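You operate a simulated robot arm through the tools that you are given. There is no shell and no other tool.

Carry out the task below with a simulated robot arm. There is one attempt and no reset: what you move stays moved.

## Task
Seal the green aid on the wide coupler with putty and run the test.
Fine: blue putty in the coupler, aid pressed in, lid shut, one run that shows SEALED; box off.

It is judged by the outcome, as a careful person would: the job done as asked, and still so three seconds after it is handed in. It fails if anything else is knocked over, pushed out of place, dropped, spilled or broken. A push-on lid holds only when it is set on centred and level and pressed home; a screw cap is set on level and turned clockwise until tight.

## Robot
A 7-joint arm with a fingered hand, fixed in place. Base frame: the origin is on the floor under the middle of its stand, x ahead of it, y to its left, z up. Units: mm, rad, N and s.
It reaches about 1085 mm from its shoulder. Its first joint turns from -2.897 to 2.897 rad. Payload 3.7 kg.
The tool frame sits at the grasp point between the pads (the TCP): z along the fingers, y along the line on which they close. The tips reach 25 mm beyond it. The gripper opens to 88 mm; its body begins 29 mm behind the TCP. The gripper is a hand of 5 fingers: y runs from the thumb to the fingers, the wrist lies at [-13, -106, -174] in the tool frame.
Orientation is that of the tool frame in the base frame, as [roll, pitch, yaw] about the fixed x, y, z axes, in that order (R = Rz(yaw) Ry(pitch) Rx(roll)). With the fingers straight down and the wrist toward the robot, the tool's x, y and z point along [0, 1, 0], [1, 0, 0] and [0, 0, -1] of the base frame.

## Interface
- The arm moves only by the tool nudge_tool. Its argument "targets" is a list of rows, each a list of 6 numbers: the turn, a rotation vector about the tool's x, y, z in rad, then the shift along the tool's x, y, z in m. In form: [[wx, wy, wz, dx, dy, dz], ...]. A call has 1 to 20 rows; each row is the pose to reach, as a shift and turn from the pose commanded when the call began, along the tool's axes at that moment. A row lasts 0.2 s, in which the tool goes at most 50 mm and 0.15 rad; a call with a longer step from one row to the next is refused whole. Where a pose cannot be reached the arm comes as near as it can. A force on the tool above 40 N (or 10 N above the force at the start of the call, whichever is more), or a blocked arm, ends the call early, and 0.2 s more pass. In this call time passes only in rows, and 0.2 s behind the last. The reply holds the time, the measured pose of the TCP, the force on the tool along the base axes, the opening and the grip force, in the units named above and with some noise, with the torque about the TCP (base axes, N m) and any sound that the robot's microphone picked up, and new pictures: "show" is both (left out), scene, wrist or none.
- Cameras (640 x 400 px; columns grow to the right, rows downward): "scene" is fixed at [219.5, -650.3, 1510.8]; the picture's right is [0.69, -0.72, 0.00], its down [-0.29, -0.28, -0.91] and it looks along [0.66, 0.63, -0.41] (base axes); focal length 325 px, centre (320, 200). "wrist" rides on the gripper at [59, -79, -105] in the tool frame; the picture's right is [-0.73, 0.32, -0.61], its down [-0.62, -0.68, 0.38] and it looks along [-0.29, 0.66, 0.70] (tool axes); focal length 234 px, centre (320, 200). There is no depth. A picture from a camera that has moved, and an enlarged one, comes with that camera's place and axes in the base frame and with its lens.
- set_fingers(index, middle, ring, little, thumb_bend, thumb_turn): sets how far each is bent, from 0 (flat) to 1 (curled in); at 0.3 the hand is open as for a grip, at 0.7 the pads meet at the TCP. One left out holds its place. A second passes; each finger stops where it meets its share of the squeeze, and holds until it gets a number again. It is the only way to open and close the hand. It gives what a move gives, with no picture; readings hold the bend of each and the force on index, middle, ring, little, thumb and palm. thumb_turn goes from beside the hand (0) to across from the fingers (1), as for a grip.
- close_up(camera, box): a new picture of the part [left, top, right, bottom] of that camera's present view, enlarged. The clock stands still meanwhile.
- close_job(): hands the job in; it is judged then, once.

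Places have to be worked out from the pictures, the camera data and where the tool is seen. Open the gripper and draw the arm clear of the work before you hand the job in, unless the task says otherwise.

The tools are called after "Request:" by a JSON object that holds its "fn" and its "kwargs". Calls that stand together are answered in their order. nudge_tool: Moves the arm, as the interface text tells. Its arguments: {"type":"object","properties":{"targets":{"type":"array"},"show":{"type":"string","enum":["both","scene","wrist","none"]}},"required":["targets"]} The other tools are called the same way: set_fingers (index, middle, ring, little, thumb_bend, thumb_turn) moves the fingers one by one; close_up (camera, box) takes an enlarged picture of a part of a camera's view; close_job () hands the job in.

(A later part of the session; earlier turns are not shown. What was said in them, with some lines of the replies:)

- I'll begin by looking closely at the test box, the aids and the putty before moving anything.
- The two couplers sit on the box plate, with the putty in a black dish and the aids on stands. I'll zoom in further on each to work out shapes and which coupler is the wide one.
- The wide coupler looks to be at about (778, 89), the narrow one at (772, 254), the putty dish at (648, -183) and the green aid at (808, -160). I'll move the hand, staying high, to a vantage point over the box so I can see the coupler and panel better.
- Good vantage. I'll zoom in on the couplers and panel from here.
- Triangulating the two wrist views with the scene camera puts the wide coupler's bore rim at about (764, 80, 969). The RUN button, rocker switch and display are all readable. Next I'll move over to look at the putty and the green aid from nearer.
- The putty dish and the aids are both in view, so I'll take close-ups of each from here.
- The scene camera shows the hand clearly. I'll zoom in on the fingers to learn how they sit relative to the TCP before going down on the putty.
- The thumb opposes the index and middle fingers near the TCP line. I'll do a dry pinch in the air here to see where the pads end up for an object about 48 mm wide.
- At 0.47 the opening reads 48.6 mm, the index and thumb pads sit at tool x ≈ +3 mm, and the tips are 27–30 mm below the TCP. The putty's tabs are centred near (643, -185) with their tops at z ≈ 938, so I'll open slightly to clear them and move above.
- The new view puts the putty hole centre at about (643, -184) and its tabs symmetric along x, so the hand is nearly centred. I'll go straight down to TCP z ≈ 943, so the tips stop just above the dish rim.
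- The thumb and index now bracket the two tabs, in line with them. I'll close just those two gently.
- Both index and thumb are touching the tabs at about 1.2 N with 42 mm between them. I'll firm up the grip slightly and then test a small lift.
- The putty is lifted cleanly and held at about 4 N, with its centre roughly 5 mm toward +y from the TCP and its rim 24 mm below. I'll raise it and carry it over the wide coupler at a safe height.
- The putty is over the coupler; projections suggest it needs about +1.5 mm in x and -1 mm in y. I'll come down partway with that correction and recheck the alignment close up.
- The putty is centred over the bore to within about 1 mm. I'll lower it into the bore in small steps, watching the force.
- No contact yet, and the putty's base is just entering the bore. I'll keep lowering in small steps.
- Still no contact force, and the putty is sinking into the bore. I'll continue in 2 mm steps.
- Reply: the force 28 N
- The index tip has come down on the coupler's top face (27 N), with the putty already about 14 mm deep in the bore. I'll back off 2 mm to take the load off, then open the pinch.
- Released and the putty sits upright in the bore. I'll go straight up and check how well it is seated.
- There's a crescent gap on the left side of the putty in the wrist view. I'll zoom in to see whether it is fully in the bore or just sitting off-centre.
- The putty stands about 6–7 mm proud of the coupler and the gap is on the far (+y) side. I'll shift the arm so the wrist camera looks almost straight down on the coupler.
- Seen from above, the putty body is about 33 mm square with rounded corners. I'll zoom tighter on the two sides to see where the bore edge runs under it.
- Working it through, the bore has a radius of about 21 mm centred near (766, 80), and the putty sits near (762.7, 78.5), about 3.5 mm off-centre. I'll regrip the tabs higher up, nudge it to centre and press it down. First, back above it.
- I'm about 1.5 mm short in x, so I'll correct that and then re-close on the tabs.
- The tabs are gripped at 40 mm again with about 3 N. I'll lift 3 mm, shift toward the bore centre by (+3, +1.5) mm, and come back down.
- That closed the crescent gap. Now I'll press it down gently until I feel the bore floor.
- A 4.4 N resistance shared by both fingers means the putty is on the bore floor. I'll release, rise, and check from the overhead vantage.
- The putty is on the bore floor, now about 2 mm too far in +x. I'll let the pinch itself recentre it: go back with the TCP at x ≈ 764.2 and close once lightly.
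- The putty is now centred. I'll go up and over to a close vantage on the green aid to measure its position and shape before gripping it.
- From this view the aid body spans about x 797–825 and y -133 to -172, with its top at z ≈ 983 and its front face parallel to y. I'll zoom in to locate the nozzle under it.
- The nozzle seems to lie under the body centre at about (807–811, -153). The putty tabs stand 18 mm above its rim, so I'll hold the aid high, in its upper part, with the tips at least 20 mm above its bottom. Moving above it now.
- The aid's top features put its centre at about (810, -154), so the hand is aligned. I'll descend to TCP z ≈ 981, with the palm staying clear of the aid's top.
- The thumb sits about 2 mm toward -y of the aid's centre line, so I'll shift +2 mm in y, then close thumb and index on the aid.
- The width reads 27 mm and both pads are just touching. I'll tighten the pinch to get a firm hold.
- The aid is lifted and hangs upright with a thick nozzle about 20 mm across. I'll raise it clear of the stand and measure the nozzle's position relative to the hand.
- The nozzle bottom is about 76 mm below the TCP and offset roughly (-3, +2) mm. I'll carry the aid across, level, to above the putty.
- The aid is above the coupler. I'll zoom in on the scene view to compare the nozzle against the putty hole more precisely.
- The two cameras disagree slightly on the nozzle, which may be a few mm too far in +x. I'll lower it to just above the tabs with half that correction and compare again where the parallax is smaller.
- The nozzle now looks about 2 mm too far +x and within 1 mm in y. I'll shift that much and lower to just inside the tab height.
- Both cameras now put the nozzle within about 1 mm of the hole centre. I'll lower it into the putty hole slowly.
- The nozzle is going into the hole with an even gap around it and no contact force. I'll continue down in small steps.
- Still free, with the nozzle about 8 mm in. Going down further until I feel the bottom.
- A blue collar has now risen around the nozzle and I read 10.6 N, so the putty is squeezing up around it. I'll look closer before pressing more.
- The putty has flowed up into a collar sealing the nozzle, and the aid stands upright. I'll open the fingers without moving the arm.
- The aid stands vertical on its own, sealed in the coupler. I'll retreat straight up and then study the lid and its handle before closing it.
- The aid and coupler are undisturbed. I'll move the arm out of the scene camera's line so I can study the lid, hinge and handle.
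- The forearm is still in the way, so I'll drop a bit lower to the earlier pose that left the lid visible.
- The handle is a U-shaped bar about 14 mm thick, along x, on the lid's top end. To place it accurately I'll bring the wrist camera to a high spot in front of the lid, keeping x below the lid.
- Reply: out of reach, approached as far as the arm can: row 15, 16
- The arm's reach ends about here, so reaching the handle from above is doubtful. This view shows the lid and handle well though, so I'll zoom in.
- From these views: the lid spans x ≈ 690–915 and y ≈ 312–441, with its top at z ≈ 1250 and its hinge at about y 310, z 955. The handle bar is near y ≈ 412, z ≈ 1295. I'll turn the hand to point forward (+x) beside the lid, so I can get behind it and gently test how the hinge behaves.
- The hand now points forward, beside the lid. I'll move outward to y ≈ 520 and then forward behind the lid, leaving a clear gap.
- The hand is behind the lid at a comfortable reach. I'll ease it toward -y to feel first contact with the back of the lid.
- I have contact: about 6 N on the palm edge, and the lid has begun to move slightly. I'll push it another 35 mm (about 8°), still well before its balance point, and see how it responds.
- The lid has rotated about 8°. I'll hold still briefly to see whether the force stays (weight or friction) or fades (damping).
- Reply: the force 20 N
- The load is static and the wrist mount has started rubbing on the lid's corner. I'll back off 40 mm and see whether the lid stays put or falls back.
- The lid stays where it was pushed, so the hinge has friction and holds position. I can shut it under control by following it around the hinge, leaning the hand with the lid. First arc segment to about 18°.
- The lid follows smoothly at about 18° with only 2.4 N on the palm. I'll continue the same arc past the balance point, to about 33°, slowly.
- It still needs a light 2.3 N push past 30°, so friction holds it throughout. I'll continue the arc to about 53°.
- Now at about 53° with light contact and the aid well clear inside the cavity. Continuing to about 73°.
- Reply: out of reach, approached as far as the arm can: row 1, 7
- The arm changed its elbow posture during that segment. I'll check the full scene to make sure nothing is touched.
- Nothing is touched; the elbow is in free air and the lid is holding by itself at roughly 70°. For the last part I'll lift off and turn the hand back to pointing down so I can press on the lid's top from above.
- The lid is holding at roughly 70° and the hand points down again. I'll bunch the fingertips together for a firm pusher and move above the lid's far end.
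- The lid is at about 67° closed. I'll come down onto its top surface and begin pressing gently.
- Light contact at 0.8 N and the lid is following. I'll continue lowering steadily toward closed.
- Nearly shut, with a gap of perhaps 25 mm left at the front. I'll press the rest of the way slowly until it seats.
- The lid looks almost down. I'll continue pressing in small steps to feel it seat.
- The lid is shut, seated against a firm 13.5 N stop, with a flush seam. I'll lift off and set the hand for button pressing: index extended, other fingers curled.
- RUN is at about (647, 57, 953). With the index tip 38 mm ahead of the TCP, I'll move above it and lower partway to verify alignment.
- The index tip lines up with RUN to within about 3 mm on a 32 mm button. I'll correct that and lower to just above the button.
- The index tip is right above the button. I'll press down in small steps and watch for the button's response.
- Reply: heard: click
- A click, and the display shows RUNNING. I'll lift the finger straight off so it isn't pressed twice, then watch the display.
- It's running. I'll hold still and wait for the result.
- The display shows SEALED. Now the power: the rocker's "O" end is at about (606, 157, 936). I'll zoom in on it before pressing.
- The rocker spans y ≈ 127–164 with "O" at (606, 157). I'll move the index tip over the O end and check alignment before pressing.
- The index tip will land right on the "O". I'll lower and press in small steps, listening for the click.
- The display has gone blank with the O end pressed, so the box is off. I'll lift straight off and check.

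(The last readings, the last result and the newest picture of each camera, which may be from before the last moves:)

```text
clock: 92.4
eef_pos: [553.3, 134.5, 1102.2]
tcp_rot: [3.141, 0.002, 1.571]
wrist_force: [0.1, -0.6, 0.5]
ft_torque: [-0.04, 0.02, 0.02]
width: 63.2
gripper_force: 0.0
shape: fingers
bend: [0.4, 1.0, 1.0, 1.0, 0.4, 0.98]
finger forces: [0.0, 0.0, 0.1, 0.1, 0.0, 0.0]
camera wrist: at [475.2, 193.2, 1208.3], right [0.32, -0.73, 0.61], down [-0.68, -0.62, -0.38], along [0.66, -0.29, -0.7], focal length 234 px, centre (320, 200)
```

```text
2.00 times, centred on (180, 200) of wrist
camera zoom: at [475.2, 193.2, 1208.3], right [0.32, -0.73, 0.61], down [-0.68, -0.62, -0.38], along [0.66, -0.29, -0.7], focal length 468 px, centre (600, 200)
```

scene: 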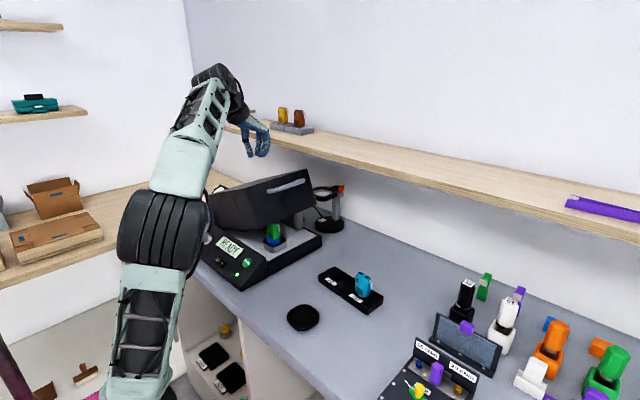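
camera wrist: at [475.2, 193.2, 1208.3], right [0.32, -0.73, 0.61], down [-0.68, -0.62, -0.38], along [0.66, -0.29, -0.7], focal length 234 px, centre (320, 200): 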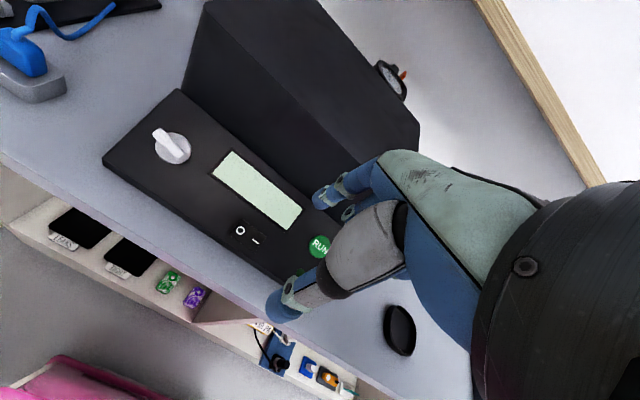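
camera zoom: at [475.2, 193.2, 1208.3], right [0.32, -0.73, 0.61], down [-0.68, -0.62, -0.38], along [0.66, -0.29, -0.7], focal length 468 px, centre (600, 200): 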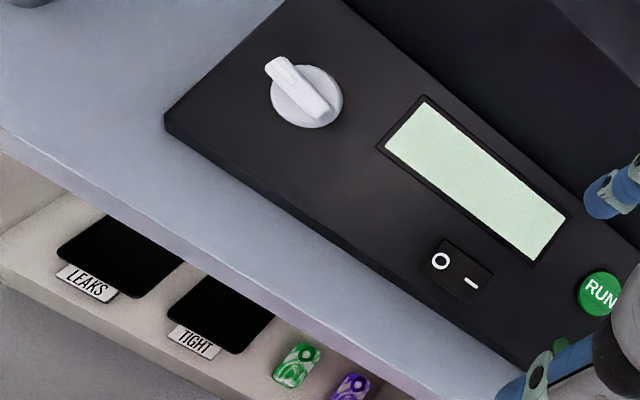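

The display is dark and the LED is out. I'll open the hand and draw the arm back clear, then do a final check of the whole scene.

Request:
{"fn": "set_fingers", "kwargs": {"index": 0.3, "middle": 0.3, "ring": 0.3, "little": 0.3, "thumb_bend": 0.3}}

Request:
{"fn": "nudge_tool", "kwargs": {"targets": [[0, 0, 0, -0.02, -0.01, -0.03], [0, 0, 0, -0.05, -0.02, -0.06], [0, 0, 0, -0.085, -0.03, -0.08], [0, 0, 0, -0.125, -0.04, -0.09], [0, 0, 0, -0.165, -0.05, -0.09], [0, 0, 0, -0.205, -0.06, -0.09], [0, 0, 0, -0.245, -0.065, -0.09], [0, 0, 0, -0.285, -0.07, -0.09], [0, 0, 0, -0.325, -0.075, -0.09], [0, 0, 0, -0.365, -0.08, -0.085]], "show": "both"}}

Request:
{"fn": "close_up", "kwargs": {"camera": "scene", "box": [150, 140, 350, 290]}}

```text
clock: 93.4
eef_pos: [552.5, 133.0, 1102.1]
tcp_rot: [3.141, 0.0, 1.57]
wrist_force: [-0.1, -0.1, -0.4]
ft_torque: [0.02, 0.0, 0.03]
width: 84.4
gripper_force: 0.1
shape: fingers
bend: [0.3, 0.3, 0.3, 0.3, 0.3, 0.98]
finger forces: [0.0, 0.0, 0.0, 0.0, 0.0, 0.0]
```

```text
clock: 95.6
eef_pos: [505.1, -261.8, 1179.9]
tcp_rot: [-3.14, -0.001, 1.574]
wrist_force: [-0.2, -0.9, -0.9]
ft_torque: [0.04, 0.01, 0.02]
width: 84.7
gripper_force: 0.0
shape: fingers
bend: [0.3, 0.3, 0.3, 0.3, 0.3, 0.98]
finger forces: [0.1, 0.1, 0.0, 0.0, 0.1, 0.1]
out of reach, approached as far as the arm can: row 2, 3, 4, 5, 6, 7, 8, 9, 10
camera wrist: at [428.0, -202.1, 1285.8], right [0.33, -0.72, 0.61], down [-0.68, -0.63, -0.38], along [0.66, -0.29, -0.7], focal length 234 px, centre (320, 200)
```

scene: 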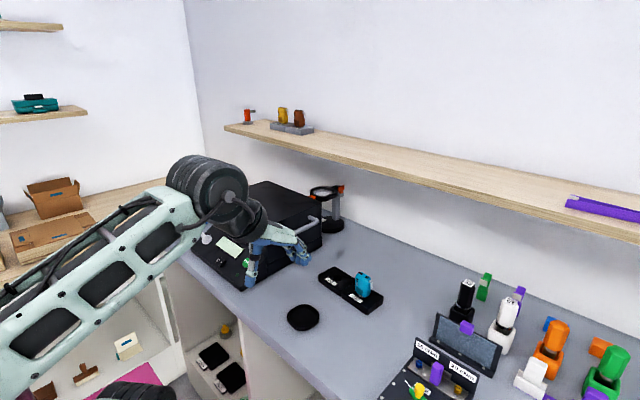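
wrist: 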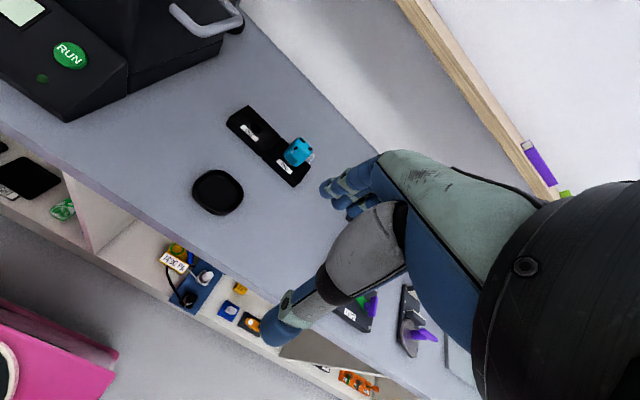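

```text
2.67 times, centred on (250, 215) of scene
camera zoom: at [219.5, -650.3, 1510.8], right [0.69, -0.72, 0.0], down [-0.29, -0.28, -0.91], along [0.66, 0.63, -0.41], focal length 866 px, centre (507, 160)
```

zoom: 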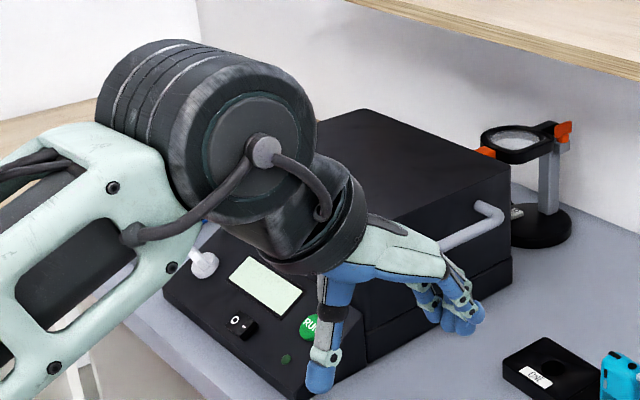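

The lid is shut with a flush seam, the display and LED are off, and the dish, blue aid and stands are all in place. The hand is open and clear of the work. The run showed SEALED, so I'm handing the job in.

Request:
{"fn": "close_job", "kwargs": {}}

```text
The job is handed in.
```

The green aid is sealed on the wide coupler with the blue putty, and the single test run showed SEALED. The lid is shut and the box is switched off.

- **Putty:** it sits on the floor of the coupler's bore, re-centred after a first placement about 3.5 mm off.
- **Aid:** I pressed the nozzle into the putty until it met about 10 N and a putty collar rose around it. The aid stood upright by itself after I let go.
- **Lid:** I pushed it over from behind, then pressed it down from above until it met a firm stop. The seam looked flush.
- **Test:** I pressed RUN once. The display went from RUNNING to SEALED.
- **Box off:** pressing the O end of the switch blanked the display and put the light out.

The couplers were not moved to the orange ring, as the task didn't ask for it. In the final pictures nothing else looked moved or knocked over. The hand is open and the arm is clear of the work.
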